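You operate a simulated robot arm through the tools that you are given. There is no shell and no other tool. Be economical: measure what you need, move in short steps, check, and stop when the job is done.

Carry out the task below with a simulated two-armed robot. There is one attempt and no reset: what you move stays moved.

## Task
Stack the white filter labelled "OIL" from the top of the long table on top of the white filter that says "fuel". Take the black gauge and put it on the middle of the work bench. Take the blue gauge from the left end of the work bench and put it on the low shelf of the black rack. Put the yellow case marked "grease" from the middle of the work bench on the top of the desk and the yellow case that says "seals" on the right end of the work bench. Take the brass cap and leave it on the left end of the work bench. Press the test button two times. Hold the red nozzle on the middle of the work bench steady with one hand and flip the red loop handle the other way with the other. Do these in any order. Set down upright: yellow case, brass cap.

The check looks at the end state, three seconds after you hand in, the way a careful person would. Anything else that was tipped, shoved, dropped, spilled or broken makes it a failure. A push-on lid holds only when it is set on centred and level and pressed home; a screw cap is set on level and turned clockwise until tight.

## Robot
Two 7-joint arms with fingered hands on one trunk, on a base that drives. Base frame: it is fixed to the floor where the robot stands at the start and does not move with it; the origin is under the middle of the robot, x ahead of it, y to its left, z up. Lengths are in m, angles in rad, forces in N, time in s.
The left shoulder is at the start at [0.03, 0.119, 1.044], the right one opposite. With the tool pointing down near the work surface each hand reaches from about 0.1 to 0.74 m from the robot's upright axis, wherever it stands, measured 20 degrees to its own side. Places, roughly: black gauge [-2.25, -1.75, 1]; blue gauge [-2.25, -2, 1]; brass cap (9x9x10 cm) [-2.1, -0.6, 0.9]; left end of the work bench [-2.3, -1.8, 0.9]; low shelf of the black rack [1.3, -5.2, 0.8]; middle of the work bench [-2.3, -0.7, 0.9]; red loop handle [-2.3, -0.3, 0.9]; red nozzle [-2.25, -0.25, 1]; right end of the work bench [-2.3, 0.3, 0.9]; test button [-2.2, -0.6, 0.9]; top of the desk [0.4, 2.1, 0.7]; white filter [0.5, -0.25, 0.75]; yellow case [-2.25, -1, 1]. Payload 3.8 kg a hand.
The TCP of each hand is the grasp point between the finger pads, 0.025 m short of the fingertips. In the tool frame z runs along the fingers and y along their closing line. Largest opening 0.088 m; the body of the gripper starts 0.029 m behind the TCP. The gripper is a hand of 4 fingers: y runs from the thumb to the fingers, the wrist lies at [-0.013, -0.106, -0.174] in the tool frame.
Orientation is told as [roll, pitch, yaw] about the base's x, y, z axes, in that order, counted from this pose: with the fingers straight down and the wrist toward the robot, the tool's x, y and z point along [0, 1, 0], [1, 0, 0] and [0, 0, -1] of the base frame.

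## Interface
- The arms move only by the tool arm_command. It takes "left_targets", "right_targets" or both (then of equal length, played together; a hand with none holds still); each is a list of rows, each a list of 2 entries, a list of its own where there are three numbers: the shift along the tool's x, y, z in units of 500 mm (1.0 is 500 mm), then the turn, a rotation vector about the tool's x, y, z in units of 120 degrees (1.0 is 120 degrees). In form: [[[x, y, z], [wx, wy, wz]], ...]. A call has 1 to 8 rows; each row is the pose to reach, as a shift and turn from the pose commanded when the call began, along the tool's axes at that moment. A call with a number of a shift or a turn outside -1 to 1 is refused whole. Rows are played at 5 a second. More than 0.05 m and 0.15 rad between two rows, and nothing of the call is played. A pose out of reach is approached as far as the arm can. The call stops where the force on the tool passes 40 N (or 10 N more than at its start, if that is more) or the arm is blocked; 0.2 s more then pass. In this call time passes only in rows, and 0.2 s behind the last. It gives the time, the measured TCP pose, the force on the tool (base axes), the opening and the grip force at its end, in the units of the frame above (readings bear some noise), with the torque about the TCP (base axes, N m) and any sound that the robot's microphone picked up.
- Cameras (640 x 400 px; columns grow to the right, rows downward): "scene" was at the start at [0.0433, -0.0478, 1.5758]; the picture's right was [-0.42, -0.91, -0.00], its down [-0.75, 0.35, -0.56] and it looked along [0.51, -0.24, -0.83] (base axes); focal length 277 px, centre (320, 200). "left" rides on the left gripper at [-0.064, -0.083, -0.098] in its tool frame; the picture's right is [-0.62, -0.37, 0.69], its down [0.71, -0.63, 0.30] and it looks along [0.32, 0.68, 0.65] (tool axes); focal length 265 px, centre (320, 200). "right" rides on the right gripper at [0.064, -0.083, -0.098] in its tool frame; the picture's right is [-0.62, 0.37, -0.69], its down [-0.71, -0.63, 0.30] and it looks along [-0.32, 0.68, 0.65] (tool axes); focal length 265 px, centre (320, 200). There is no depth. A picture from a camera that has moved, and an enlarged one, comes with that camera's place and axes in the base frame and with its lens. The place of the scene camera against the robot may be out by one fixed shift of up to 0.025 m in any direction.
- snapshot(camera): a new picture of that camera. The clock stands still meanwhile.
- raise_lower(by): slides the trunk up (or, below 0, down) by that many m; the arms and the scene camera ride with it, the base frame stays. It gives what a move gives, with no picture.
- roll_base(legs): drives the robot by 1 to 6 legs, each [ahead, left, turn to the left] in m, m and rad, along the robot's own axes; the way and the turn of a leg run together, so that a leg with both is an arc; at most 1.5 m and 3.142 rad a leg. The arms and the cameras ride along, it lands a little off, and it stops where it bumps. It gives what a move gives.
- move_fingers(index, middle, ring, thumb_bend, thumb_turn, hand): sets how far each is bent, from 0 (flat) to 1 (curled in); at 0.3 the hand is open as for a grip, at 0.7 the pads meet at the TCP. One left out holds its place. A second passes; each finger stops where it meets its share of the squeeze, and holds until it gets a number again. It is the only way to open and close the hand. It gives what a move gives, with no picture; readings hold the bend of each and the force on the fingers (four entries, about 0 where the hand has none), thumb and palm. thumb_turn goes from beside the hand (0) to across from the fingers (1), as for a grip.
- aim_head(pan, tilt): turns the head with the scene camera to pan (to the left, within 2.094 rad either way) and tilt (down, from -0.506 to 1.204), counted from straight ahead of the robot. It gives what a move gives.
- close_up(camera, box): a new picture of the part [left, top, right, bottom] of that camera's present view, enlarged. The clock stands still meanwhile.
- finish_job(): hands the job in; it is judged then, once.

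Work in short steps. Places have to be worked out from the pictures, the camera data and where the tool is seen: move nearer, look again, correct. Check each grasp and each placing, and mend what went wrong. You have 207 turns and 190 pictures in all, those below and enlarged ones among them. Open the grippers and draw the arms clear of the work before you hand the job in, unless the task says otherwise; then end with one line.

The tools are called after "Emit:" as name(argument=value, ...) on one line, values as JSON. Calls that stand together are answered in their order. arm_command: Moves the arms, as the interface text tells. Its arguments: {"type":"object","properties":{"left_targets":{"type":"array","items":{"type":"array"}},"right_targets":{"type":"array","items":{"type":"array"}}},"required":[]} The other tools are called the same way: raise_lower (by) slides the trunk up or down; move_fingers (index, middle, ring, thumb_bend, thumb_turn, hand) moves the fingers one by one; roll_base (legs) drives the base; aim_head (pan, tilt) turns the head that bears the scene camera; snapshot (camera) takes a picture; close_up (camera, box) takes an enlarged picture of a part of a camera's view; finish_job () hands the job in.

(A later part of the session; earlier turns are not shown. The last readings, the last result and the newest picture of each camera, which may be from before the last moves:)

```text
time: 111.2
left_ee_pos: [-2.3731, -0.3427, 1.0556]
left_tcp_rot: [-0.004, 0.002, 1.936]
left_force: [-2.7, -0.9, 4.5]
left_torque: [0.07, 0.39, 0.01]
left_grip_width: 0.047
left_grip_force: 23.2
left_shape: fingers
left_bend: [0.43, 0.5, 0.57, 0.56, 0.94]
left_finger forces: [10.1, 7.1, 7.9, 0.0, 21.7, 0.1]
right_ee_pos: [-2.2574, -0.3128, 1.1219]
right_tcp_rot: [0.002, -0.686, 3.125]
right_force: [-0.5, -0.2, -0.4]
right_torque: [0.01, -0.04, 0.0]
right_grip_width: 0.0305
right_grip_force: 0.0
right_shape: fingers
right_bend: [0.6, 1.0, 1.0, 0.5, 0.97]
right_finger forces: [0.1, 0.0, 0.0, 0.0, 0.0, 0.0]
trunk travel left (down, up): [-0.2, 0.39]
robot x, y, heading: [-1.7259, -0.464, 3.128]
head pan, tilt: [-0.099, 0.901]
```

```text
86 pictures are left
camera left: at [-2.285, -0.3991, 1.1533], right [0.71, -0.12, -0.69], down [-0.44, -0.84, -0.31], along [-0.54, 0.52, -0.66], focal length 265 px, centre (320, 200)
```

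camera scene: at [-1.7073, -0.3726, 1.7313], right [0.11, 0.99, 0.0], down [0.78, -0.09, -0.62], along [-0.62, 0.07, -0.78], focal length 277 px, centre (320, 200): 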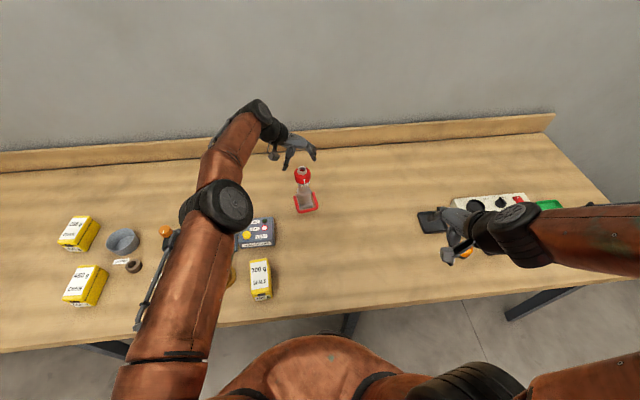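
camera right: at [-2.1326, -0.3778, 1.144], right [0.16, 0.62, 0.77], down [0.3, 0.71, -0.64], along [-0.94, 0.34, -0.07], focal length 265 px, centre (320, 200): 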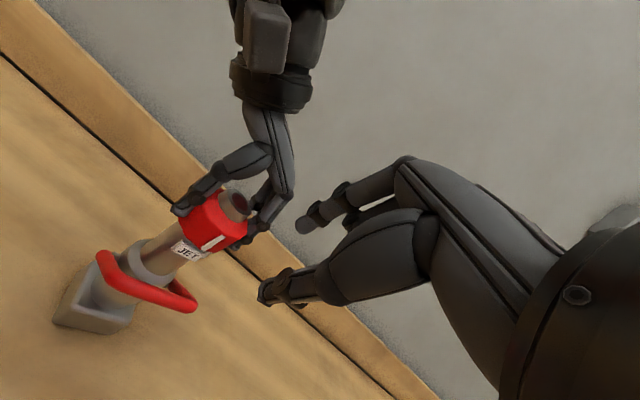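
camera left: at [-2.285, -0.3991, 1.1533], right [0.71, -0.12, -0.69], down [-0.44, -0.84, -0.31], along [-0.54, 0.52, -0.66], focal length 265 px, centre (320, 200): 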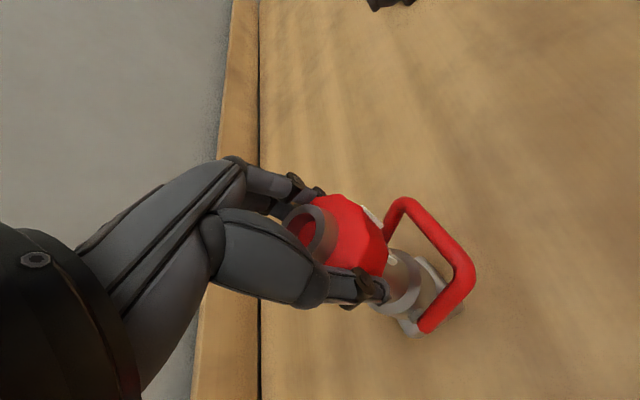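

The bail stays up. I release the left hand and rise straight up.

Emit:
move_fingers(hand="left", index=0.3, middle=0.3, ring=0.3, thumb_bend=0.3)

Emit:
arm_command(left_targets=[[[0, 0, -0.06], [0, 0, 0]], [[0, 0, -0.14], [0, 0, 0]], [[0, 0, -0.22], [0, 0, 0]], [[0, 0, -0.28], [0, 0, 0]]])

Emit:
close_up(camera="left", box=[340, 180, 560, 340])

Emit:
close_up(camera="right", box=[30, 170, 270, 350])

```text
time: 112.2
left_ee_pos: [-2.374, -0.342, 1.0545]
left_tcp_rot: [-0.002, 0.003, 1.936]
left_force: [0.4, 0.5, 0.6]
left_torque: [-0.02, -0.02, 0.03]
left_grip_width: 0.0843
left_grip_force: 0.0
left_shape: fingers
left_bend: [0.3, 0.3, 0.3, 0.3, 0.97]
left_finger forces: [0.0, 0.0, 0.0, 0.0, 0.1, 0.0]
right_ee_pos: [-2.2581, -0.3128, 1.1193]
right_tcp_rot: [0.003, -0.686, 3.125]
right_force: [0.5, 0.5, -0.3]
right_torque: [0.02, -0.02, 0.0]
right_grip_width: 0.0308
right_grip_force: 0.1
right_shape: fingers
right_bend: [0.6, 1.0, 1.0, 0.5, 0.97]
right_finger forces: [0.1, 0.1, 0.0, 0.1, 0.0, 0.0]
trunk travel left (down, up): [-0.2, 0.39]
robot x, y, heading: [-1.7238, -0.4605, 3.125]
head pan, tilt: [-0.099, 0.901]
```

```text
time: 113.2
left_ee_pos: [-2.3541, -0.3496, 1.1881]
left_tcp_rot: [-0.001, 0.0, 1.938]
left_force: [0.3, -0.4, 0.3]
left_torque: [0.02, 0.02, 0.01]
left_grip_width: 0.0845
left_grip_force: 0.0
left_shape: fingers
left_bend: [0.3, 0.3, 0.3, 0.3, 0.97]
left_finger forces: [0.0, 0.0, 0.0, 0.0, 0.0, 0.0]
left hand out of reach, approached as far as the arm can: row 2, 3, 4
right_ee_pos: [-2.2581, -0.3124, 1.1209]
right_tcp_rot: [0.001, -0.686, 3.127]
right_force: [0.6, 0.2, 0.1]
right_torque: [0.01, 0.01, 0.0]
right_grip_width: 0.0308
right_grip_force: 0.1
right_shape: fingers
right_bend: [0.6, 1.0, 1.0, 0.5, 0.97]
right_finger forces: [0.1, 0.0, 0.0, 0.0, 0.0, 0.1]
trunk travel left (down, up): [-0.2, 0.39]
robot x, y, heading: [-1.7266, -0.4647, 3.129]
head pan, tilt: [-0.099, 0.901]
```

```text
2.50 times, centred on (450, 260) of left
camera zoom: at [-2.2652, -0.4063, 1.2859], right [0.71, -0.12, -0.69], down [-0.44, -0.84, -0.3], along [-0.55, 0.52, -0.65], focal length 664 px, centre (-5, 50)
```

zoom: 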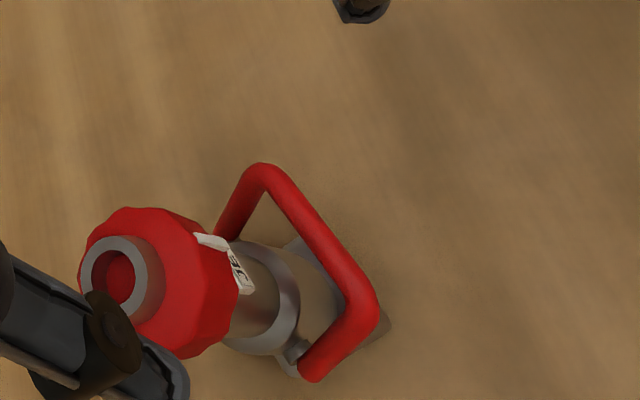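

```text
2.22 times, centred on (150, 260) of right
camera zoom: at [-2.1331, -0.3778, 1.1439], right [0.16, 0.62, 0.77], down [0.3, 0.71, -0.64], along [-0.94, 0.34, -0.07], focal length 590 px, centre (698, 67)
```

zoom: 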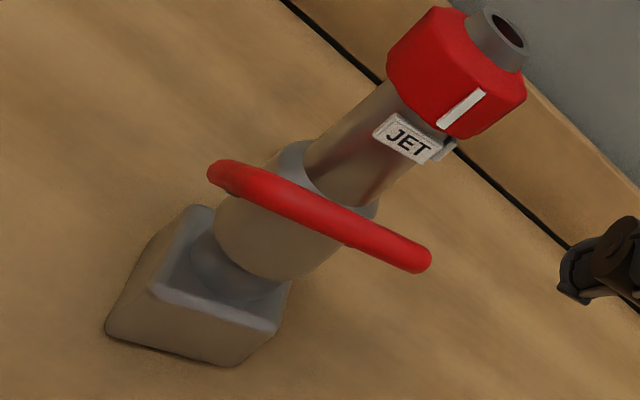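

The nozzle stands, bail up (~41° at rest). Now I withdraw the right arm to the side and level it, before moving the left.

Emit:
arm_command(right_targets=[[[-0.08, 0, -0.03], [0.0, 0, 0]], [[-0.16, 0, -0.06], [0.04, 0, 0]], [[-0.24, 0, -0.08], [0.1, 0, 0]], [[-0.32, 0, -0.1], [0.16, 0, 0]], [[-0.4, 0, -0.12], [0.22, 0, 0]], [[-0.4, 0, -0.16], [0.28, 0, 0]], [[-0.4, 0, -0.18], [0.328, 0, 0]]])

Emit:
arm_command(left_targets=[[[-0.051, -0.061, 0], [0, 0, 0]], [[-0.102, -0.123, 0], [0, 0, 0.02]], [[-0.153, -0.184, 0], [0, 0, 0.04]], [[-0.204, -0.245, 0.02], [0, 0, 0.06]], [[-0.256, -0.307, 0.05], [0, 0, 0.08]], [[-0.307, -0.368, 0.09], [0, 0, 0.1]], [[-0.358, -0.43, 0.13], [0, 0, 0.123]], [[-0.409, -0.491, 0.176], [0, 0, 0.123]]])

Emit:
snapshot(camera="left")

```text
time: 114.8
left_ee_pos: [-2.3558, -0.3483, 1.1871]
left_tcp_rot: [-0.002, 0.003, 1.936]
left_force: [-0.2, 0.1, -0.8]
left_torque: [-0.02, -0.02, -0.02]
left_grip_width: 0.0843
left_grip_force: 0.1
left_shape: fingers
left_bend: [0.3, 0.3, 0.3, 0.3, 0.97]
left_finger forces: [0.1, 0.1, 0.0, 0.1, 0.0, 0.0]
right_ee_pos: [-2.1987, -0.1109, 1.1889]
right_tcp_rot: [0.003, 0.003, 3.124]
right_force: [0.8, -0.3, -0.6]
right_torque: [0.0, 0.0, 0.0]
right_grip_width: 0.0309
right_grip_force: 0.0
right_shape: fingers
right_bend: [0.6, 1.0, 1.0, 0.5, 0.98]
right_finger forces: [0.1, 0.0, 0.1, 0.0, 0.0, 0.1]
right hand out of reach, approached as far as the arm can: row 5, 6
trunk travel left (down, up): [-0.2, 0.39]
robot x, y, heading: [-1.7231, -0.4601, 3.127]
head pan, tilt: [-0.099, 0.901]
```

```text
time: 116.6
left_ee_pos: [-2.075, -0.5083, 1.0993]
left_tcp_rot: [-0.001, -0.001, 1.678]
left_force: [-0.3, 0.1, 0.4]
left_torque: [0.0, 0.03, 0.0]
left_grip_width: 0.0845
left_grip_force: 0.0
left_shape: fingers
left_bend: [0.3, 0.3, 0.3, 0.3, 0.97]
left_finger forces: [0.1, 0.0, 0.0, 0.0, 0.0, 0.0]
right_ee_pos: [-2.1974, -0.1141, 1.1896]
right_tcp_rot: [0.001, 0.0, 3.128]
right_force: [-0.3, -0.2, -0.7]
right_torque: [0.0, 0.0, 0.0]
right_grip_width: 0.0308
right_grip_force: 0.1
right_shape: fingers
right_bend: [0.6, 1.0, 1.0, 0.5, 0.98]
right_finger forces: [0.1, 0.1, 0.1, 0.1, 0.0, 0.0]
trunk travel left (down, up): [-0.2, 0.39]
robot x, y, heading: [-1.7238, -0.464, 3.123]
head pan, tilt: [-0.099, 0.901]
```

```text
83 pictures are left
camera left: at [-2.0031, -0.5848, 1.1972], right [0.66, -0.3, -0.69], down [-0.64, -0.7, -0.3], along [-0.4, 0.64, -0.65], focal length 265 px, centre (320, 200)
```

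left: 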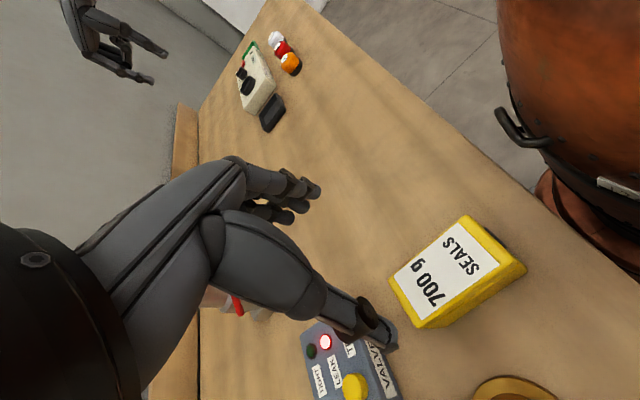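

Seals case centre [-2.072,-0.503], long axis along x; the left hand is right above with closing line across it. I descend and grip.

Emit:
arm_command(left_targets=[[[-0.004, 0.01, 0.09], [0, 0, 0]], [[-0.004, 0.01, 0.18], [0, 0, 0]], [[-0.004, 0.01, 0.27], [0, 0, 0]], [[-0.004, 0.01, 0.34], [0, 0, 0]], [[-0.004, 0.01, 0.372], [0, 0, 0]]])

Emit:
move_fingers(hand="left", index=0.58, middle=0.58, ring=0.58, thumb_bend=0.58)

Emit:
snapshot(camera="left")

```text
time: 117.8
left_ee_pos: [-2.0746, -0.5023, 0.9136]
left_tcp_rot: [-0.002, 0.0, 1.68]
left_force: [-0.3, -0.5, 0.1]
left_torque: [0.02, -0.01, 0.02]
left_grip_width: 0.0844
left_grip_force: 0.0
left_shape: fingers
left_bend: [0.3, 0.3, 0.3, 0.3, 0.97]
left_finger forces: [0.0, 0.0, 0.0, 0.0, 0.1, 0.0]
right_ee_pos: [-2.1982, -0.1137, 1.1901]
right_tcp_rot: [0.002, 0.0, 3.127]
right_force: [0.5, 0.3, 0.4]
right_torque: [-0.02, -0.01, -0.04]
right_grip_width: 0.0309
right_grip_force: 0.1
right_shape: fingers
right_bend: [0.6, 1.0, 1.0, 0.5, 0.98]
right_finger forces: [0.0, 0.0, 0.0, 0.1, 0.1, 0.1]
trunk travel left (down, up): [-0.2, 0.39]
robot x, y, heading: [-1.7254, -0.4637, 3.132]
head pan, tilt: [-0.099, 0.901]
```

```text
time: 118.8
left_ee_pos: [-2.0746, -0.5006, 0.9138]
left_tcp_rot: [-0.002, 0.0, 1.68]
left_force: [-1.0, 2.2, 3.8]
left_torque: [0.4, 0.02, -0.08]
left_grip_width: 0.0563
left_grip_force: 26.1
left_shape: fingers
left_bend: [0.42, 0.49, 0.49, 0.49, 0.96]
left_finger forces: [15.5, 6.0, 5.8, 0.0, 25.8, 0.0]
right_ee_pos: [-2.1977, -0.1139, 1.1891]
right_tcp_rot: [0.003, -0.001, 3.126]
right_force: [0.9, 0.2, 0.1]
right_torque: [-0.01, -0.01, 0.04]
right_grip_width: 0.0305
right_grip_force: 0.0
right_shape: fingers
right_bend: [0.6, 1.0, 1.0, 0.5, 0.98]
right_finger forces: [0.1, 0.0, 0.0, 0.0, 0.1, 0.0]
trunk travel left (down, up): [-0.2, 0.39]
robot x, y, heading: [-1.7251, -0.4659, 3.125]
head pan, tilt: [-0.099, 0.901]
```

```text
82 pictures are left
camera left: at [-2.0019, -0.5781, 1.0122], right [0.66, -0.3, -0.69], down [-0.64, -0.7, -0.3], along [-0.4, 0.64, -0.65], focal length 265 px, centre (320, 200)
```

left: 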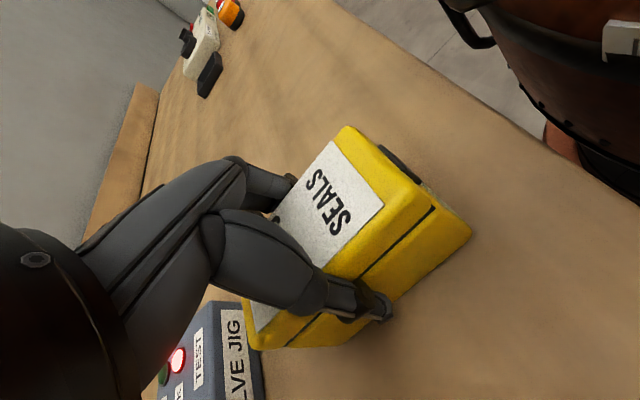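

Firm grip. I lift the case and drive to the bench's right end.

Emit:
arm_command(left_targets=[[[0, 0, -0.08], [0, 0, 0]], [[0, 0, -0.17], [0, 0, 0]], [[0, 0, -0.26], [0, 0, 0]], [[0, 0, -0.34], [0, 0, 0]]])

Emit:
roll_base(legs=[[-0.06, -0.79, 0]])

Emit:
snapshot(camera="scene")

Emit:
snapshot(camera="left")

```text
time: 119.8
left_ee_pos: [-2.0735, -0.4994, 1.0857]
left_tcp_rot: [-0.001, 0.002, 1.679]
left_force: [0.7, -1.0, -5.7]
left_torque: [0.0, 0.01, 0.01]
left_grip_width: 0.0558
left_grip_force: 24.3
left_shape: fingers
left_bend: [0.43, 0.51, 0.5, 0.49, 0.95]
left_finger forces: [13.6, 4.8, 4.8, 0.0, 24.4, 0.2]
right_ee_pos: [-2.198, -0.1127, 1.1908]
right_tcp_rot: [0.003, 0.0, 3.127]
right_force: [0.0, -0.1, 0.4]
right_torque: [0.0, -0.01, 0.01]
right_grip_width: 0.0306
right_grip_force: 0.1
right_shape: fingers
right_bend: [0.6, 1.0, 1.0, 0.5, 0.98]
right_finger forces: [0.1, 0.0, 0.0, 0.0, 0.1, 0.1]
trunk travel left (down, up): [-0.2, 0.39]
robot x, y, heading: [-1.7269, -0.4612, 3.126]
head pan, tilt: [-0.099, 0.901]
```

```text
time: 124.1
left_ee_pos: [-2.0002, 0.292, 1.0849]
left_tcp_rot: [-0.002, 0.0, 1.667]
left_force: [0.3, -0.3, -6.4]
left_torque: [0.04, 0.04, 0.0]
left_grip_width: 0.0553
left_grip_force: 23.4
left_shape: fingers
left_bend: [0.43, 0.51, 0.5, 0.49, 0.95]
left_finger forces: [13.5, 4.9, 4.9, 0.0, 24.3, 0.0]
right_ee_pos: [-2.1189, 0.6792, 1.1886]
right_tcp_rot: [0.001, 0.0, 3.118]
right_force: [0.4, -0.5, 0.2]
right_torque: [-0.02, -0.03, 0.0]
right_grip_width: 0.0308
right_grip_force: 0.0
right_shape: fingers
right_bend: [0.6, 1.0, 1.0, 0.5, 0.98]
right_finger forces: [0.0, 0.0, 0.1, 0.0, 0.1, 0.1]
trunk travel left (down, up): [-0.2, 0.39]
robot x, y, heading: [-1.6508, 0.3269, 3.118]
head pan, tilt: [-0.099, 0.901]
```

```text
81 pictures are left
camera scene: at [-1.7062, 0.3177, 1.5813], right [0.12, 0.99, 0.0], down [0.78, -0.1, -0.62], along [-0.62, 0.08, -0.78], focal length 277 px, centre (320, 200)
```

scene: 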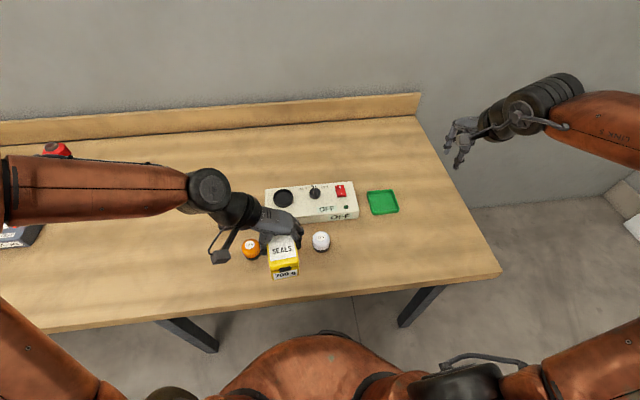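

```text
80 pictures are left
camera left: at [-1.9279, 0.2142, 1.183], right [0.65, -0.31, -0.69], down [-0.65, -0.7, -0.31], along [-0.39, 0.65, -0.65], focal length 265 px, centre (320, 200)
```

left: 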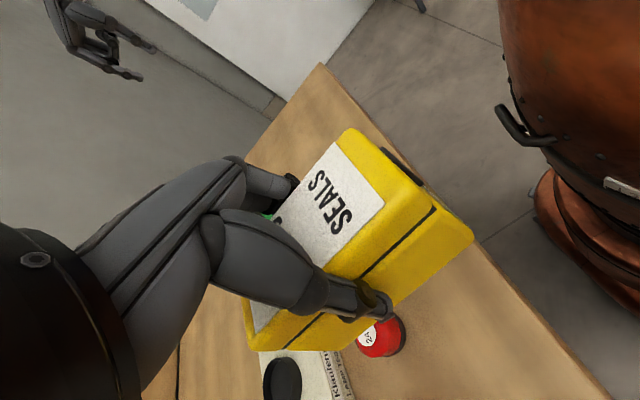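

The red lamp is close behind; the free front area further right is safer. I shift the hand 14 cm right and lower the case toward the bench.

Emit:
arm_command(left_targets=[[[-0.002, 0.09, 0], [0, 0, 0]], [[-0.004, 0.18, 0], [0, 0, 0]], [[-0.007, 0.281, 0.0], [0, 0, 0]], [[-0.007, 0.281, 0.09], [0, 0, 0]], [[-0.007, 0.281, 0.18], [0, 0, 0]], [[-0.007, 0.281, 0.26], [0, 0, 0]], [[-0.007, 0.281, 0.32], [0, 0, 0]]])

Emit:
snapshot(camera="left")

```text
refused: row 3 steps farther than a row can; nothing moved
```

```text
79 pictures are left
camera left: at [-1.9279, 0.2142, 1.183], right [0.65, -0.31, -0.69], down [-0.65, -0.7, -0.31], along [-0.39, 0.65, -0.65], focal length 265 px, centre (320, 200)
```

left: 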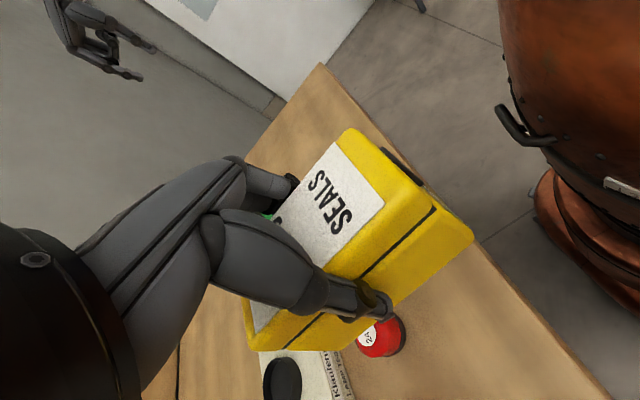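

One row step was slightly too long; I resend with even steps.

Emit:
arm_command(left_targets=[[[-0.002, 0.094, 0], [0, 0, 0]], [[-0.004, 0.188, 0], [0, 0, 0]], [[-0.007, 0.281, 0.0], [0, 0, 0]], [[-0.007, 0.281, 0.09], [0, 0, 0]], [[-0.007, 0.281, 0.18], [0, 0, 0]], [[-0.007, 0.281, 0.26], [0, 0, 0]], [[-0.007, 0.281, 0.32], [0, 0, 0]]])

Emit:
snapshot(camera="left")

```text
time: 125.7
left_ee_pos: [-2.008, 0.4319, 0.9238]
left_tcp_rot: [0.001, -0.001, 1.669]
left_force: [-1.0, 0.3, -6.9]
left_torque: [0.03, 0.04, -0.02]
left_grip_width: 0.0555
left_grip_force: 22.8
left_shape: fingers
left_bend: [0.43, 0.51, 0.5, 0.49, 0.95]
left_finger forces: [13.2, 4.6, 4.7, 0.0, 23.3, 0.0]
right_ee_pos: [-2.1202, 0.68, 1.1897]
right_tcp_rot: [0.002, 0.0, 3.118]
right_force: [-0.4, -0.1, -0.3]
right_torque: [0.0, -0.01, -0.04]
right_grip_width: 0.0303
right_grip_force: 0.1
right_shape: fingers
right_bend: [0.6, 1.0, 1.0, 0.5, 0.98]
right_finger forces: [0.0, 0.0, 0.0, 0.0, 0.0, 0.1]
trunk travel left (down, up): [-0.2, 0.39]
robot x, y, heading: [-1.6511, 0.3255, 3.117]
head pan, tilt: [-0.099, 0.901]
```

```text
78 pictures are left
camera left: at [-1.9369, 0.3535, 1.0225], right [0.65, -0.31, -0.69], down [-0.65, -0.7, -0.31], along [-0.39, 0.65, -0.65], focal length 265 px, centre (320, 200)
```

left: 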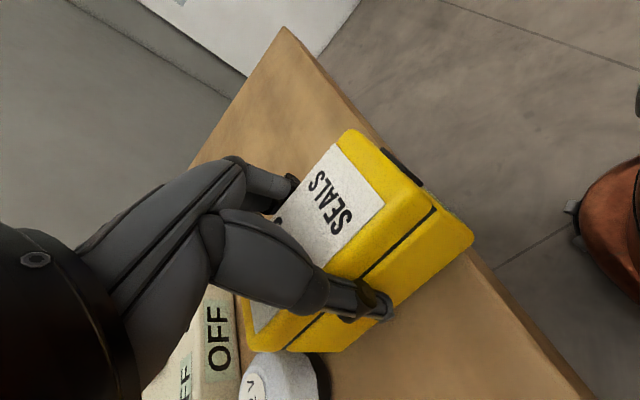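

Clear of the lamp. I shift 1.5 cm back from the edge and set the case down gently.

Emit:
arm_command(left_targets=[[[0.03, 0.0, 0], [0, 0, 0]], [[0.03, 0.0, 0.01], [0, 0, 0]], [[0.03, 0.0, 0.019], [0, 0, 0]]])

Emit:
move_fingers(hand="left", index=0.33, middle=0.33, ring=0.33, thumb_bend=0.36)

Emit:
arm_command(left_targets=[[[0, 0, -0.04], [0, 0, 0]], [[0, 0, -0.12], [0, 0, 0]], [[0, 0, -0.21], [0, 0, 0]], [[0, 0, -0.3], [0, 0, 0]], [[0, -0.09, -0.36], [0, 0, 0]], [[0, -0.18, -0.36], [0, 0, 0]]])

Emit:
snapshot(camera="scene")

```text
time: 126.5
left_ee_pos: [-2.0241, 0.4311, 0.9146]
left_tcp_rot: [-0.002, 0.0, 1.67]
left_force: [-0.4, 0.1, -2.4]
left_torque: [0.12, -0.08, -0.01]
left_grip_width: 0.0556
left_grip_force: 24.4
left_shape: fingers
left_bend: [0.43, 0.51, 0.5, 0.49, 0.95]
left_finger forces: [13.9, 4.7, 4.7, 0.0, 24.6, 0.0]
right_ee_pos: [-2.1189, 0.6796, 1.1892]
right_tcp_rot: [0.0, 0.0, 3.118]
right_force: [-1.0, -0.6, 0.0]
right_torque: [0.0, 0.0, -0.06]
right_grip_width: 0.0305
right_grip_force: 0.0
right_shape: fingers
right_bend: [0.6, 1.0, 1.0, 0.5, 0.98]
right_finger forces: [0.0, 0.0, 0.0, 0.0, 0.1, 0.1]
trunk travel left (down, up): [-0.2, 0.39]
robot x, y, heading: [-1.6517, 0.3283, 3.119]
head pan, tilt: [-0.099, 0.901]
```

```text
time: 127.5
left_ee_pos: [-2.0239, 0.4302, 0.9168]
left_tcp_rot: [-0.001, 0.0, 1.668]
left_force: [-0.9, 0.2, 0.6]
left_torque: [-0.01, -0.06, 0.02]
left_grip_width: 0.0759
left_grip_force: 0.5
left_shape: fingers
left_bend: [0.33, 0.33, 0.33, 0.36, 0.98]
left_finger forces: [0.5, 0.1, 0.1, 0.0, 0.5, 0.0]
right_ee_pos: [-2.1186, 0.6808, 1.1889]
right_tcp_rot: [0.002, 0.001, 3.117]
right_force: [-0.1, -0.4, 0.2]
right_torque: [0.03, 0.01, 0.0]
right_grip_width: 0.0306
right_grip_force: 0.0
right_shape: fingers
right_bend: [0.6, 1.0, 1.0, 0.5, 0.98]
right_finger forces: [0.0, 0.1, 0.0, 0.0, 0.1, 0.1]
trunk travel left (down, up): [-0.2, 0.39]
robot x, y, heading: [-1.6495, 0.3264, 3.116]
head pan, tilt: [-0.099, 0.901]
```

```text
refused: row 5 steps farther than a row can; nothing moved
```

```text
77 pictures are left
camera scene: at [-1.7058, 0.3173, 1.5813], right [0.12, 0.99, 0.0], down [0.78, -0.1, -0.62], along [-0.62, 0.08, -0.78], focal length 277 px, centre (320, 200)
```

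scene: 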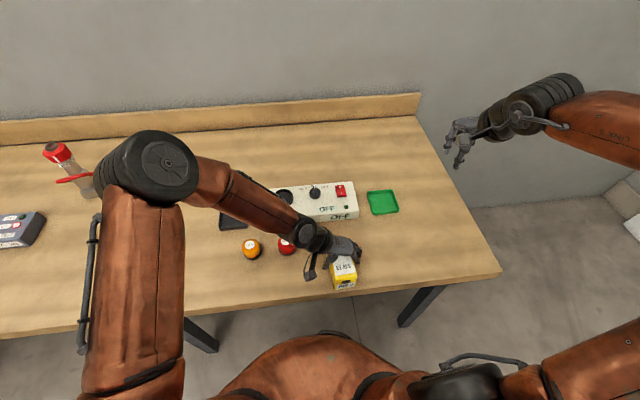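

Released. I lift straight up with smaller steps, then look at the case.

Emit:
arm_command(left_targets=[[[0, 0, -0.05], [0, 0, 0]], [[0, 0, -0.14], [0, 0, 0]], [[0, 0, -0.23], [0, 0, 0]], [[0, 0, -0.32], [0, 0, 0]], [[0, -0.08, -0.34], [0, 0, 0]], [[0, -0.17, -0.34], [0, 0, 0]], [[0, -0.26, -0.34], [0, 0, 0]]])

Emit:
snapshot(camera="scene")

```text
time: 129.1
left_ee_pos: [-2.0098, 0.2997, 1.084]
left_tcp_rot: [-0.003, 0.0, 1.668]
left_force: [0.4, -0.5, -0.9]
left_torque: [0.01, -0.02, -0.01]
left_grip_width: 0.0756
left_grip_force: 0.0
left_shape: fingers
left_bend: [0.33, 0.33, 0.33, 0.36, 0.98]
left_finger forces: [0.0, 0.0, 0.0, 0.0, 0.0, 0.0]
right_ee_pos: [-2.1167, 0.677, 1.1892]
right_tcp_rot: [0.0, 0.0, 3.117]
right_force: [0.1, 0.1, 0.3]
right_torque: [0.02, -0.01, -0.01]
right_grip_width: 0.0304
right_grip_force: 0.0
right_shape: fingers
right_bend: [0.6, 1.0, 1.0, 0.5, 0.98]
right_finger forces: [0.0, 0.0, 0.0, 0.0, 0.0, 0.0]
trunk travel left (down, up): [-0.2, 0.39]
robot x, y, heading: [-1.6473, 0.3244, 3.114]
head pan, tilt: [-0.099, 0.901]
```

```text
76 pictures are left
camera scene: at [-1.7051, 0.3156, 1.5814], right [0.12, 0.99, 0.0], down [0.78, -0.1, -0.62], along [-0.62, 0.08, -0.78], focal length 277 px, centre (320, 200)
```

scene: 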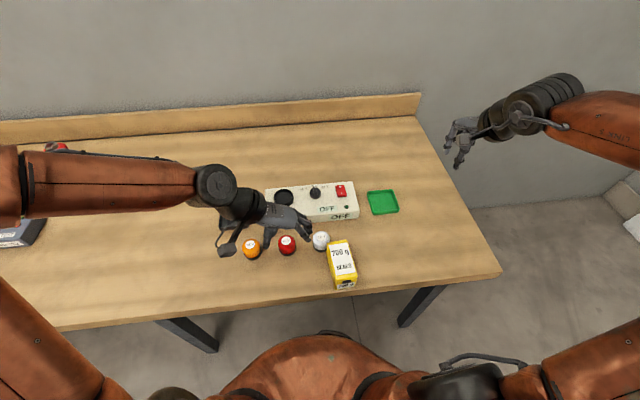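

The seals case stands well on the right end. Next the brass cap: I drive left so the left hand comes above it.

Emit:
roll_base(legs=[[0.0, 0.94, 0]])

Emit:
snapshot(camera="left")

Emit:
snapshot(camera="scene")

```text
time: 134.0
left_ee_pos: [-2.03, -0.6447, 1.0831]
left_tcp_rot: [-0.002, -0.001, 1.677]
left_force: [-0.3, -0.3, 0.7]
left_torque: [0.0, 0.01, 0.01]
left_grip_width: 0.0756
left_grip_force: 0.0
left_shape: fingers
left_bend: [0.33, 0.33, 0.33, 0.36, 0.98]
left_finger forces: [0.0, 0.0, 0.0, 0.1, 0.1, 0.0]
right_ee_pos: [-2.1407, -0.2677, 1.1896]
right_tcp_rot: [-0.001, 0.0, 3.125]
right_force: [0.7, -0.3, -0.2]
right_torque: [0.01, 0.0, 0.01]
right_grip_width: 0.0306
right_grip_force: 0.0
right_shape: fingers
right_bend: [0.6, 1.0, 1.0, 0.5, 0.98]
right_finger forces: [0.0, 0.1, 0.0, 0.1, 0.0, 0.0]
trunk travel left (down, up): [-0.2, 0.39]
robot x, y, heading: [-1.6669, -0.6156, 3.126]
head pan, tilt: [-0.099, 0.901]
```

```text
75 pictures are left
camera left: at [-1.958, -0.7219, 1.1815], right [0.66, -0.3, -0.69], down [-0.64, -0.7, -0.31], along [-0.39, 0.65, -0.65], focal length 265 px, centre (320, 200)
```

left: 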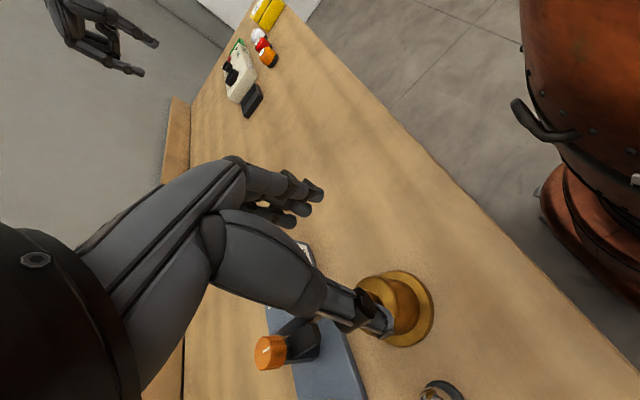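

```text
74 pictures are left
camera scene: at [-1.7251, -0.626, 1.5813], right [0.12, 0.99, 0.0], down [0.78, -0.09, -0.62], along [-0.62, 0.07, -0.78], focal length 277 px, centre (320, 200)
```

scene: 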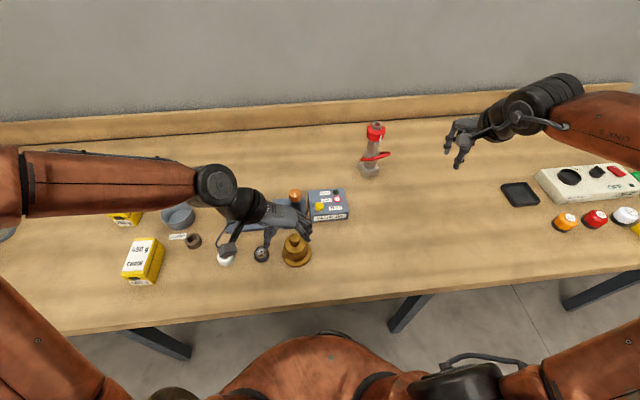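

The cap is at about [-2.10,-0.633]. I move over it and descend to grip its top knob (TCP z≈0.95).

Emit:
arm_command(left_targets=[[[0.07, 0.02, 0], [0, 0, 0]], [[0.137, 0.039, 0], [0, 0, 0]], [[0.137, 0.039, 0.09], [0, 0, 0]], [[0.137, 0.039, 0.18], [0, 0, 0]], [[0.137, 0.039, 0.24], [0, 0, 0]], [[0.137, 0.039, 0.266], [0, 0, 0]]])

Emit:
snapshot(camera="left")

```text
time: 135.4
left_ee_pos: [-2.0988, -0.6328, 0.9484]
left_tcp_rot: [-0.003, -0.001, 1.678]
left_force: [0.5, 0.3, -0.3]
left_torque: [0.03, 0.02, 0.01]
left_grip_width: 0.0758
left_grip_force: 0.0
left_shape: fingers
left_bend: [0.33, 0.33, 0.33, 0.36, 0.98]
left_finger forces: [0.1, 0.0, 0.0, 0.0, 0.1, 0.0]
right_ee_pos: [-2.1409, -0.2668, 1.189]
right_tcp_rot: [0.001, 0.003, 3.125]
right_force: [0.2, 0.4, 0.8]
right_torque: [-0.02, 0.02, -0.01]
right_grip_width: 0.0308
right_grip_force: 0.1
right_shape: fingers
right_bend: [0.6, 1.0, 1.0, 0.5, 0.98]
right_finger forces: [0.0, 0.0, 0.0, 0.1, 0.1, 0.0]
trunk travel left (down, up): [-0.2, 0.39]
robot x, y, heading: [-1.6701, -0.616, 3.121]
head pan, tilt: [-0.099, 0.901]
```

```text
73 pictures are left
camera left: at [-2.0269, -0.7098, 1.0467], right [0.66, -0.3, -0.69], down [-0.64, -0.7, -0.31], along [-0.39, 0.65, -0.65], focal length 265 px, centre (320, 200)
```

left: 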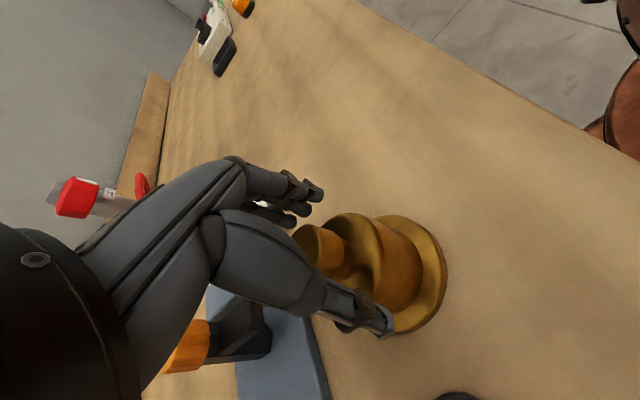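

The knob lies between the fingers. I close and lift.

Emit:
move_fingers(hand="left", index=0.68, middle=0.68, ring=0.6, thumb_bend=0.68)

Emit:
arm_command(left_targets=[[[0, 0, -0.03], [0, 0, 0]], [[0, 0, -0.1], [0, 0, 0]], [[0, 0, -0.19], [0, 0, 0]], [[0, 0, -0.27], [0, 0, 0]]])

Emit:
snapshot(camera="left")

```text
time: 136.4
left_ee_pos: [-2.0984, -0.6308, 0.9509]
left_tcp_rot: [0.001, 0.0, 1.678]
left_force: [-0.1, 6.8, 15.7]
left_torque: [0.64, 0.24, -0.03]
left_grip_width: 0.0116
left_grip_force: 13.3
left_shape: fingers
left_bend: [0.65, 0.52, 0.6, 0.63, 0.97]
left_finger forces: [1.7, 21.6, 0.1, 0.0, 3.5, 0.0]
right_ee_pos: [-2.1389, -0.266, 1.1888]
right_tcp_rot: [0.003, 0.001, 3.126]
right_force: [0.3, 0.3, 0.0]
right_torque: [0.01, 0.02, -0.03]
right_grip_width: 0.0305
right_grip_force: 0.0
right_shape: fingers
right_bend: [0.6, 1.0, 1.0, 0.5, 0.98]
right_finger forces: [0.0, 0.0, 0.1, 0.0, 0.0, 0.1]
trunk travel left (down, up): [-0.2, 0.39]
robot x, y, heading: [-1.6695, -0.6152, 3.126]
head pan, tilt: [-0.099, 0.901]
```

```text
time: 137.4
left_ee_pos: [-2.099, -0.6304, 1.0839]
left_tcp_rot: [-0.002, 0.001, 1.677]
left_force: [0.1, -1.1, -0.2]
left_torque: [0.0, 0.02, 0.01]
left_grip_width: 0.0031
left_grip_force: 0.1
left_shape: fingers
left_bend: [0.68, 0.62, 0.6, 0.68, 0.97]
left_finger forces: [0.0, 0.0, 0.0, 0.1, 0.1, 0.0]
right_ee_pos: [-2.1407, -0.2661, 1.1903]
right_tcp_rot: [0.001, 0.001, 3.126]
right_force: [0.2, 0.4, -0.4]
right_torque: [0.0, -0.02, 0.02]
right_grip_width: 0.0307
right_grip_force: 0.1
right_shape: fingers
right_bend: [0.6, 1.0, 1.0, 0.5, 0.98]
right_finger forces: [0.0, 0.0, 0.2, 0.0, 0.0, 0.1]
trunk travel left (down, up): [-0.2, 0.39]
robot x, y, heading: [-1.6681, -0.6171, 3.121]
head pan, tilt: [-0.099, 0.901]
```

```text
72 pictures are left
camera left: at [-2.027, -0.7076, 1.1821], right [0.66, -0.3, -0.69], down [-0.64, -0.7, -0.3], along [-0.39, 0.64, -0.65], focal length 265 px, centre (320, 200)
```

left: 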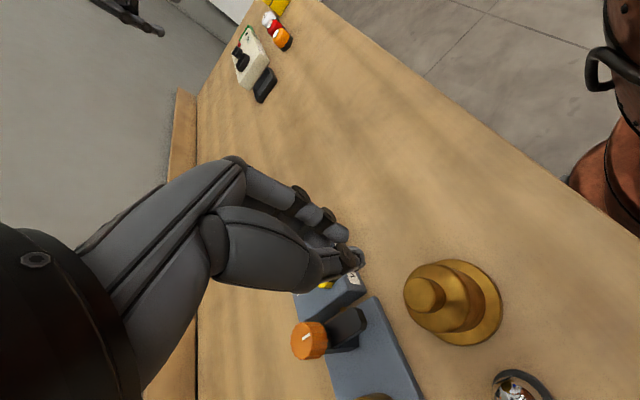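

The pinch slipped: the cap's knob sits ~2 cm to the −y side now ([-2.105,-0.648], still upright). I re-centre, stay 6 mm higher, and retry.

Emit:
move_fingers(hand="left", index=0.4, middle=0.4, ring=0.4, thumb_bend=0.4)

Emit:
arm_command(left_targets=[[[0.016, -0.036, 0.0], [0, 0, 0]], [[0.016, -0.036, 0.09], [0, 0, 0]], [[0.016, -0.036, 0.17], [0, 0, 0]], [[0.016, -0.036, 0.22], [0, 0, 0]], [[0.016, -0.036, 0.254], [0, 0, 0]]])

Emit:
close_up(camera="left", box=[220, 150, 480, 350])

```text
time: 138.4
left_ee_pos: [-2.0994, -0.6309, 1.0828]
left_tcp_rot: [-0.002, -0.001, 1.678]
left_force: [0.6, 0.4, -0.1]
left_torque: [-0.03, 0.03, -0.01]
left_grip_width: 0.0631
left_grip_force: 0.1
left_shape: fingers
left_bend: [0.4, 0.4, 0.4, 0.4, 0.97]
left_finger forces: [0.0, 0.0, 0.0, 0.0, 0.0, 0.0]
right_ee_pos: [-2.1407, -0.2673, 1.1895]
right_tcp_rot: [0.001, -0.001, 3.124]
right_force: [0.0, -0.5, 0.1]
right_torque: [-0.01, -0.01, -0.03]
right_grip_width: 0.0309
right_grip_force: 0.1
right_shape: fingers
right_bend: [0.6, 1.0, 1.0, 0.5, 0.98]
right_finger forces: [0.1, 0.0, 0.0, 0.1, 0.1, 0.1]
trunk travel left (down, up): [-0.2, 0.39]
robot x, y, heading: [-1.6686, -0.6187, 3.129]
head pan, tilt: [-0.099, 0.901]
```

```text
time: 139.6
left_ee_pos: [-2.1083, -0.6531, 0.956]
left_tcp_rot: [0.0, 0.0, 1.677]
left_force: [0.3, 0.4, -0.1]
left_torque: [0.0, -0.02, -0.03]
left_grip_width: 0.0633
left_grip_force: 0.0
left_shape: fingers
left_bend: [0.4, 0.4, 0.4, 0.4, 0.97]
left_finger forces: [0.0, 0.1, 0.0, 0.0, 0.1, 0.0]
right_ee_pos: [-2.1398, -0.267, 1.1883]
right_tcp_rot: [0.001, 0.0, 3.123]
right_force: [0.8, 0.2, 0.5]
right_torque: [-0.02, 0.01, -0.01]
right_grip_width: 0.0305
right_grip_force: 0.0
right_shape: fingers
right_bend: [0.6, 1.0, 1.0, 0.5, 0.98]
right_finger forces: [0.0, 0.0, 0.0, 0.1, 0.0, 0.0]
trunk travel left (down, up): [-0.2, 0.39]
robot x, y, heading: [-1.6671, -0.6142, 3.128]
head pan, tilt: [-0.099, 0.901]
```

```text
2.00 times, centred on (350, 250) of left
camera zoom: at [-2.0345, -0.7295, 1.0546], right [0.66, -0.3, -0.69], down [-0.64, -0.7, -0.3], along [-0.39, 0.65, -0.65], focal length 531 px, centre (260, 100)
```

zoom: 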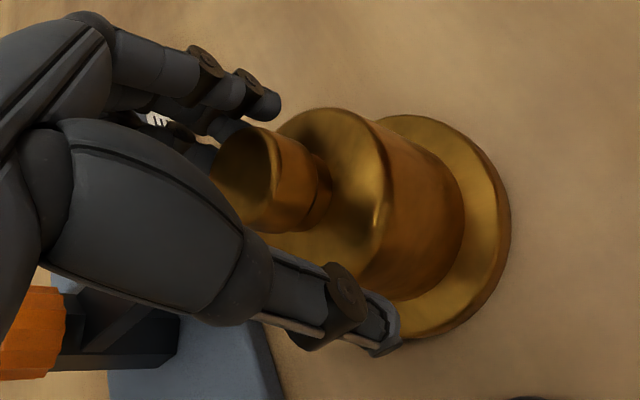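

Well centred now. I close slowly: thumb and index first.

Emit:
move_fingers(hand="left", index=0.62, middle=0.55, ring=0.4, thumb_bend=0.62)

Emit:
close_up(camera="left", box=[220, 150, 480, 350])

```text
time: 140.6
left_ee_pos: [-2.1056, -0.6526, 0.9573]
left_tcp_rot: [-0.002, 0.001, 1.677]
left_force: [1.4, 0.1, 0.5]
left_torque: [0.06, 0.01, 0.01]
left_grip_width: 0.0187
left_grip_force: 1.1
left_shape: fingers
left_bend: [0.6, 0.55, 0.4, 0.61, 0.97]
left_finger forces: [1.4, 0.0, 0.1, 0.0, 0.5, 0.1]
right_ee_pos: [-2.1402, -0.2664, 1.189]
right_tcp_rot: [0.002, -0.002, 3.126]
right_force: [-0.7, -0.7, 0.7]
right_torque: [0.01, 0.02, 0.0]
right_grip_width: 0.0305
right_grip_force: 0.0
right_shape: fingers
right_bend: [0.6, 1.0, 1.0, 0.5, 0.98]
right_finger forces: [0.0, 0.0, 0.1, 0.1, 0.0, 0.1]
trunk travel left (down, up): [-0.2, 0.39]
robot x, y, heading: [-1.6685, -0.6184, 3.125]
head pan, tilt: [-0.099, 0.901]
```

```text
2.00 times, centred on (350, 250) of left
camera zoom: at [-2.0341, -0.7293, 1.0549], right [0.66, -0.3, -0.69], down [-0.64, -0.7, -0.31], along [-0.39, 0.65, -0.65], focal length 531 px, centre (260, 100)
```

zoom: 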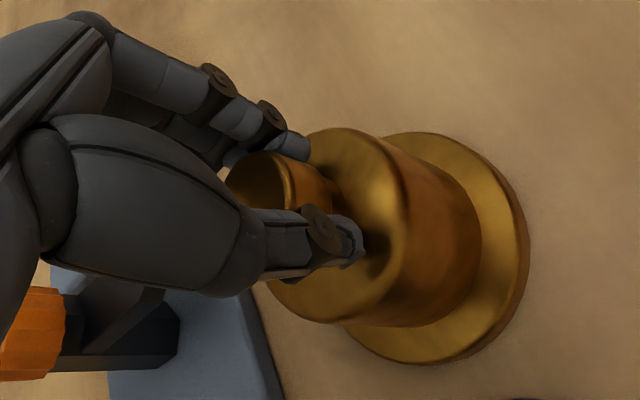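

The tips have closed on the narrow neck under the knob — a good hook. I squeeze more and lift.

Emit:
move_fingers(hand="left", index=0.75, middle=0.7, thumb_bend=0.75)

Emit:
arm_command(left_targets=[[[0, 0, -0.02], [0, 0, 0]], [[0, 0, -0.05], [0, 0, 0]]])

Emit:
snapshot(camera="left")

```text
time: 141.6
left_ee_pos: [-2.1065, -0.651, 0.9564]
left_tcp_rot: [-0.001, 0.0, 1.677]
left_force: [-0.4, -0.3, 0.7]
left_torque: [-0.04, 0.04, -0.01]
left_grip_width: 0.0113
left_grip_force: 10.0
left_shape: fingers
left_bend: [0.71, 0.64, 0.4, 0.64, 0.95]
left_finger forces: [5.9, 5.2, 0.1, 0.1, 9.5, 0.0]
right_ee_pos: [-2.1408, -0.266, 1.1898]
right_tcp_rot: [0.004, 0.0, 3.125]
right_force: [0.2, 0.9, 0.0]
right_torque: [-0.02, -0.01, -0.04]
right_grip_width: 0.0307
right_grip_force: 0.0
right_shape: fingers
right_bend: [0.6, 1.0, 1.0, 0.5, 0.98]
right_finger forces: [0.0, 0.1, 0.0, 0.0, 0.1, 0.0]
trunk travel left (down, up): [-0.2, 0.39]
robot x, y, heading: [-1.6703, -0.6169, 3.128]
head pan, tilt: [-0.099, 0.901]
```

```text
time: 142.2
left_ee_pos: [-2.1054, -0.6504, 0.9827]
left_tcp_rot: [-0.002, 0.0, 1.677]
left_force: [-0.4, 0.0, -3.9]
left_torque: [0.03, -0.01, 0.0]
left_grip_width: 0.0111
left_grip_force: 10.4
left_shape: fingers
left_bend: [0.72, 0.64, 0.4, 0.64, 0.95]
left_finger forces: [6.6, 4.4, 0.0, 0.0, 9.8, 0.0]
right_ee_pos: [-2.1413, -0.2664, 1.1891]
right_tcp_rot: [0.001, 0.001, 3.126]
right_force: [0.1, -0.5, 0.0]
right_torque: [-0.02, -0.02, 0.03]
right_grip_width: 0.0308
right_grip_force: 0.0
right_shape: fingers
right_bend: [0.6, 1.0, 1.0, 0.5, 0.98]
right_finger forces: [0.1, 0.1, 0.0, 0.0, 0.0, 0.0]
trunk travel left (down, up): [-0.2, 0.39]
robot x, y, heading: [-1.6698, -0.6166, 3.124]
head pan, tilt: [-0.099, 0.901]
```

```text
69 pictures are left
camera left: at [-2.0348, -0.7287, 1.0812], right [0.66, -0.3, -0.69], down [-0.64, -0.7, -0.31], along [-0.39, 0.64, -0.66], focal length 265 px, centre (320, 200)
```

left: 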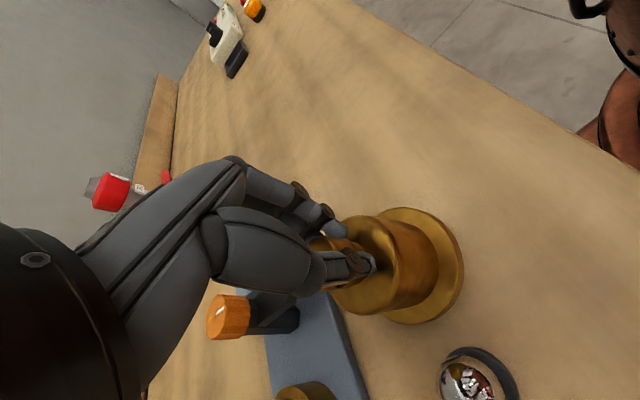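

The cap is lifted cleanly. I raise it further and drive to the bench's left end.

Emit:
arm_command(left_targets=[[[0, 0, -0.07], [0, 0, 0]], [[0, 0, -0.14], [0, 0, 0]], [[0, 0, -0.21], [0, 0, 0]], [[0, 0, -0.27], [0, 0, 0]]])

Emit:
roll_base(legs=[[-0.1, 1.05, 0]])

Emit:
snapshot(camera="scene")

Emit:
snapshot(camera="left")

```text
time: 143.2
left_ee_pos: [-2.1063, -0.651, 1.1188]
left_tcp_rot: [-0.001, -0.001, 1.677]
left_force: [0.1, 0.3, -2.4]
left_torque: [0.03, -0.01, -0.01]
left_grip_width: 0.0107
left_grip_force: 10.3
left_shape: fingers
left_bend: [0.72, 0.65, 0.4, 0.64, 0.95]
left_finger forces: [6.8, 4.2, 0.1, 0.0, 9.8, 0.1]
right_ee_pos: [-2.1401, -0.2666, 1.1896]
right_tcp_rot: [0.002, 0.0, 3.125]
right_force: [-0.3, 0.1, 0.0]
right_torque: [0.0, 0.02, -0.01]
right_grip_width: 0.0306
right_grip_force: 0.0
right_shape: fingers
right_bend: [0.6, 1.0, 1.0, 0.5, 0.98]
right_finger forces: [0.0, 0.0, 0.0, 0.0, 0.0, 0.1]
trunk travel left (down, up): [-0.2, 0.39]
robot x, y, heading: [-1.6695, -0.6193, 3.128]
head pan, tilt: [-0.099, 0.901]
```

```text
time: 148.6
left_ee_pos: [-2.0192, -1.6946, 1.1179]
left_tcp_rot: [-0.002, 0.001, 1.682]
left_force: [0.7, -0.6, -2.8]
left_torque: [0.0, 0.0, 0.0]
left_grip_width: 0.0106
left_grip_force: 10.7
left_shape: fingers
left_bend: [0.72, 0.65, 0.4, 0.64, 0.95]
left_finger forces: [6.6, 4.2, 0.0, 0.0, 9.6, 0.1]
right_ee_pos: [-2.0555, -1.3119, 1.1899]
right_tcp_rot: [0.003, 0.0, 3.128]
right_force: [-0.1, -0.5, -0.4]
right_torque: [-0.01, 0.0, 0.0]
right_grip_width: 0.0305
right_grip_force: 0.1
right_shape: fingers
right_bend: [0.6, 1.0, 1.0, 0.5, 0.98]
right_finger forces: [0.0, 0.0, 0.0, 0.0, 0.1, 0.0]
trunk travel left (down, up): [-0.2, 0.39]
robot x, y, heading: [-1.5803, -1.6566, 3.121]
head pan, tilt: [-0.099, 0.901]
```

```text
68 pictures are left
camera scene: at [-1.639, -1.669, 1.5813], right [0.11, 0.99, 0.0], down [0.78, -0.09, -0.62], along [-0.62, 0.07, -0.78], focal length 277 px, centre (320, 200)
```

scene: 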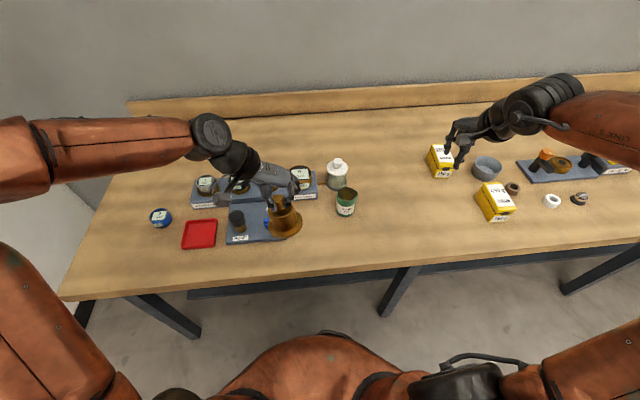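

```text
67 pictures are left
camera left: at [-1.9478, -1.7729, 1.2163], right [0.66, -0.3, -0.69], down [-0.64, -0.71, -0.31], along [-0.4, 0.64, -0.65], focal length 265 px, centre (320, 200)
```

left: 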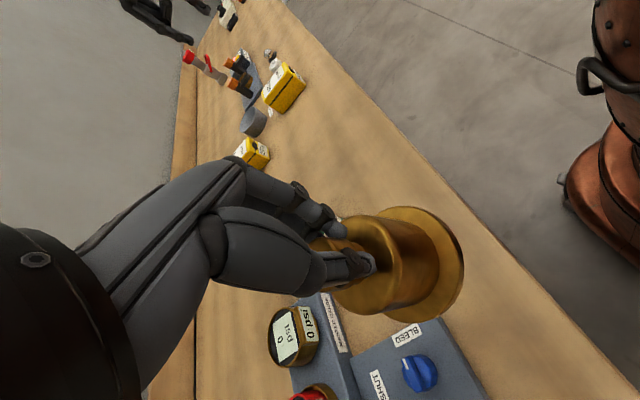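

The free spot right of the plate and in front of the bottle is at [-2.00,-1.645]. I move there and lower the cap to just above contact.

Emit:
arm_command(left_targets=[[[-0.025, 0.047, 0], [0, 0, 0]], [[-0.049, 0.095, 0], [0, 0, 0]], [[-0.049, 0.095, 0.09], [0, 0, 0]], [[-0.049, 0.095, 0.18], [0, 0, 0]], [[-0.049, 0.095, 0.26], [0, 0, 0]], [[-0.049, 0.095, 0.306], [0, 0, 0]], [[-0.049, 0.095, 0.318], [0, 0, 0]]])

Emit:
arm_command(left_targets=[[[0, 0, 0.006], [0, 0, 0]]])

Emit:
snapshot(camera="left")

```text
time: 150.2
left_ee_pos: [-1.9997, -1.6444, 0.9593]
left_tcp_rot: [0.001, 0.001, 1.682]
left_force: [1.3, 1.6, 2.3]
left_torque: [-0.04, 0.0, 0.04]
left_grip_width: 0.0102
left_grip_force: 11.1
left_shape: fingers
left_bend: [0.73, 0.65, 0.4, 0.64, 0.95]
left_finger forces: [7.2, 4.9, 0.0, 0.1, 10.3, 0.0]
right_ee_pos: [-2.0562, -1.3104, 1.1892]
right_tcp_rot: [0.003, 0.0, 3.13]
right_force: [0.0, 1.0, 0.2]
right_torque: [0.01, 0.04, 0.03]
right_grip_width: 0.0306
right_grip_force: 0.1
right_shape: fingers
right_bend: [0.6, 1.0, 1.0, 0.5, 0.98]
right_finger forces: [0.0, 0.0, 0.0, 0.0, 0.1, 0.1]
trunk travel left (down, up): [-0.2, 0.39]
robot x, y, heading: [-1.5839, -1.6557, 3.131]
head pan, tilt: [-0.099, 0.901]
```

```text
time: 150.6
left_ee_pos: [-1.9998, -1.6452, 0.9563]
left_tcp_rot: [-0.002, 0.0, 1.682]
left_force: [2.0, 1.0, 1.3]
left_torque: [-0.07, 0.01, -0.01]
left_grip_width: 0.0096
left_grip_force: 10.9
left_shape: fingers
left_bend: [0.73, 0.65, 0.4, 0.65, 0.95]
left_finger forces: [7.0, 5.3, 0.0, 0.1, 10.1, 0.0]
right_ee_pos: [-2.0555, -1.3112, 1.1898]
right_tcp_rot: [0.001, 0.001, 3.13]
right_force: [0.4, -0.2, 0.5]
right_torque: [-0.02, -0.02, -0.01]
right_grip_width: 0.0307
right_grip_force: 0.0
right_shape: fingers
right_bend: [0.6, 1.0, 1.0, 0.5, 0.98]
right_finger forces: [0.0, 0.1, 0.0, 0.1, 0.1, 0.1]
trunk travel left (down, up): [-0.2, 0.39]
robot x, y, heading: [-1.5801, -1.6614, 3.121]
head pan, tilt: [-0.099, 0.901]
```

```text
66 pictures are left
camera left: at [-1.9279, -1.7224, 1.0536], right [0.66, -0.3, -0.69], down [-0.64, -0.71, -0.3], along [-0.4, 0.64, -0.65], focal length 265 px, centre (320, 200)
```

left: 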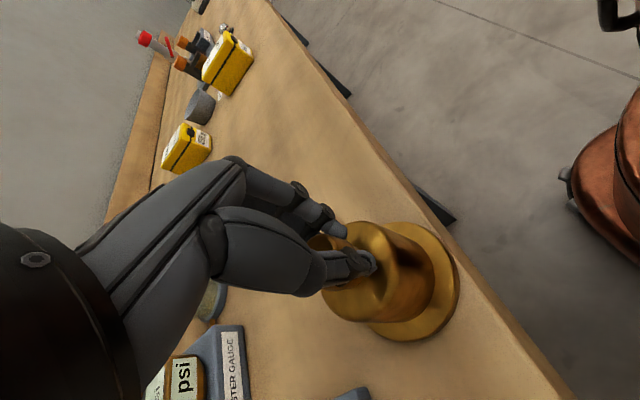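

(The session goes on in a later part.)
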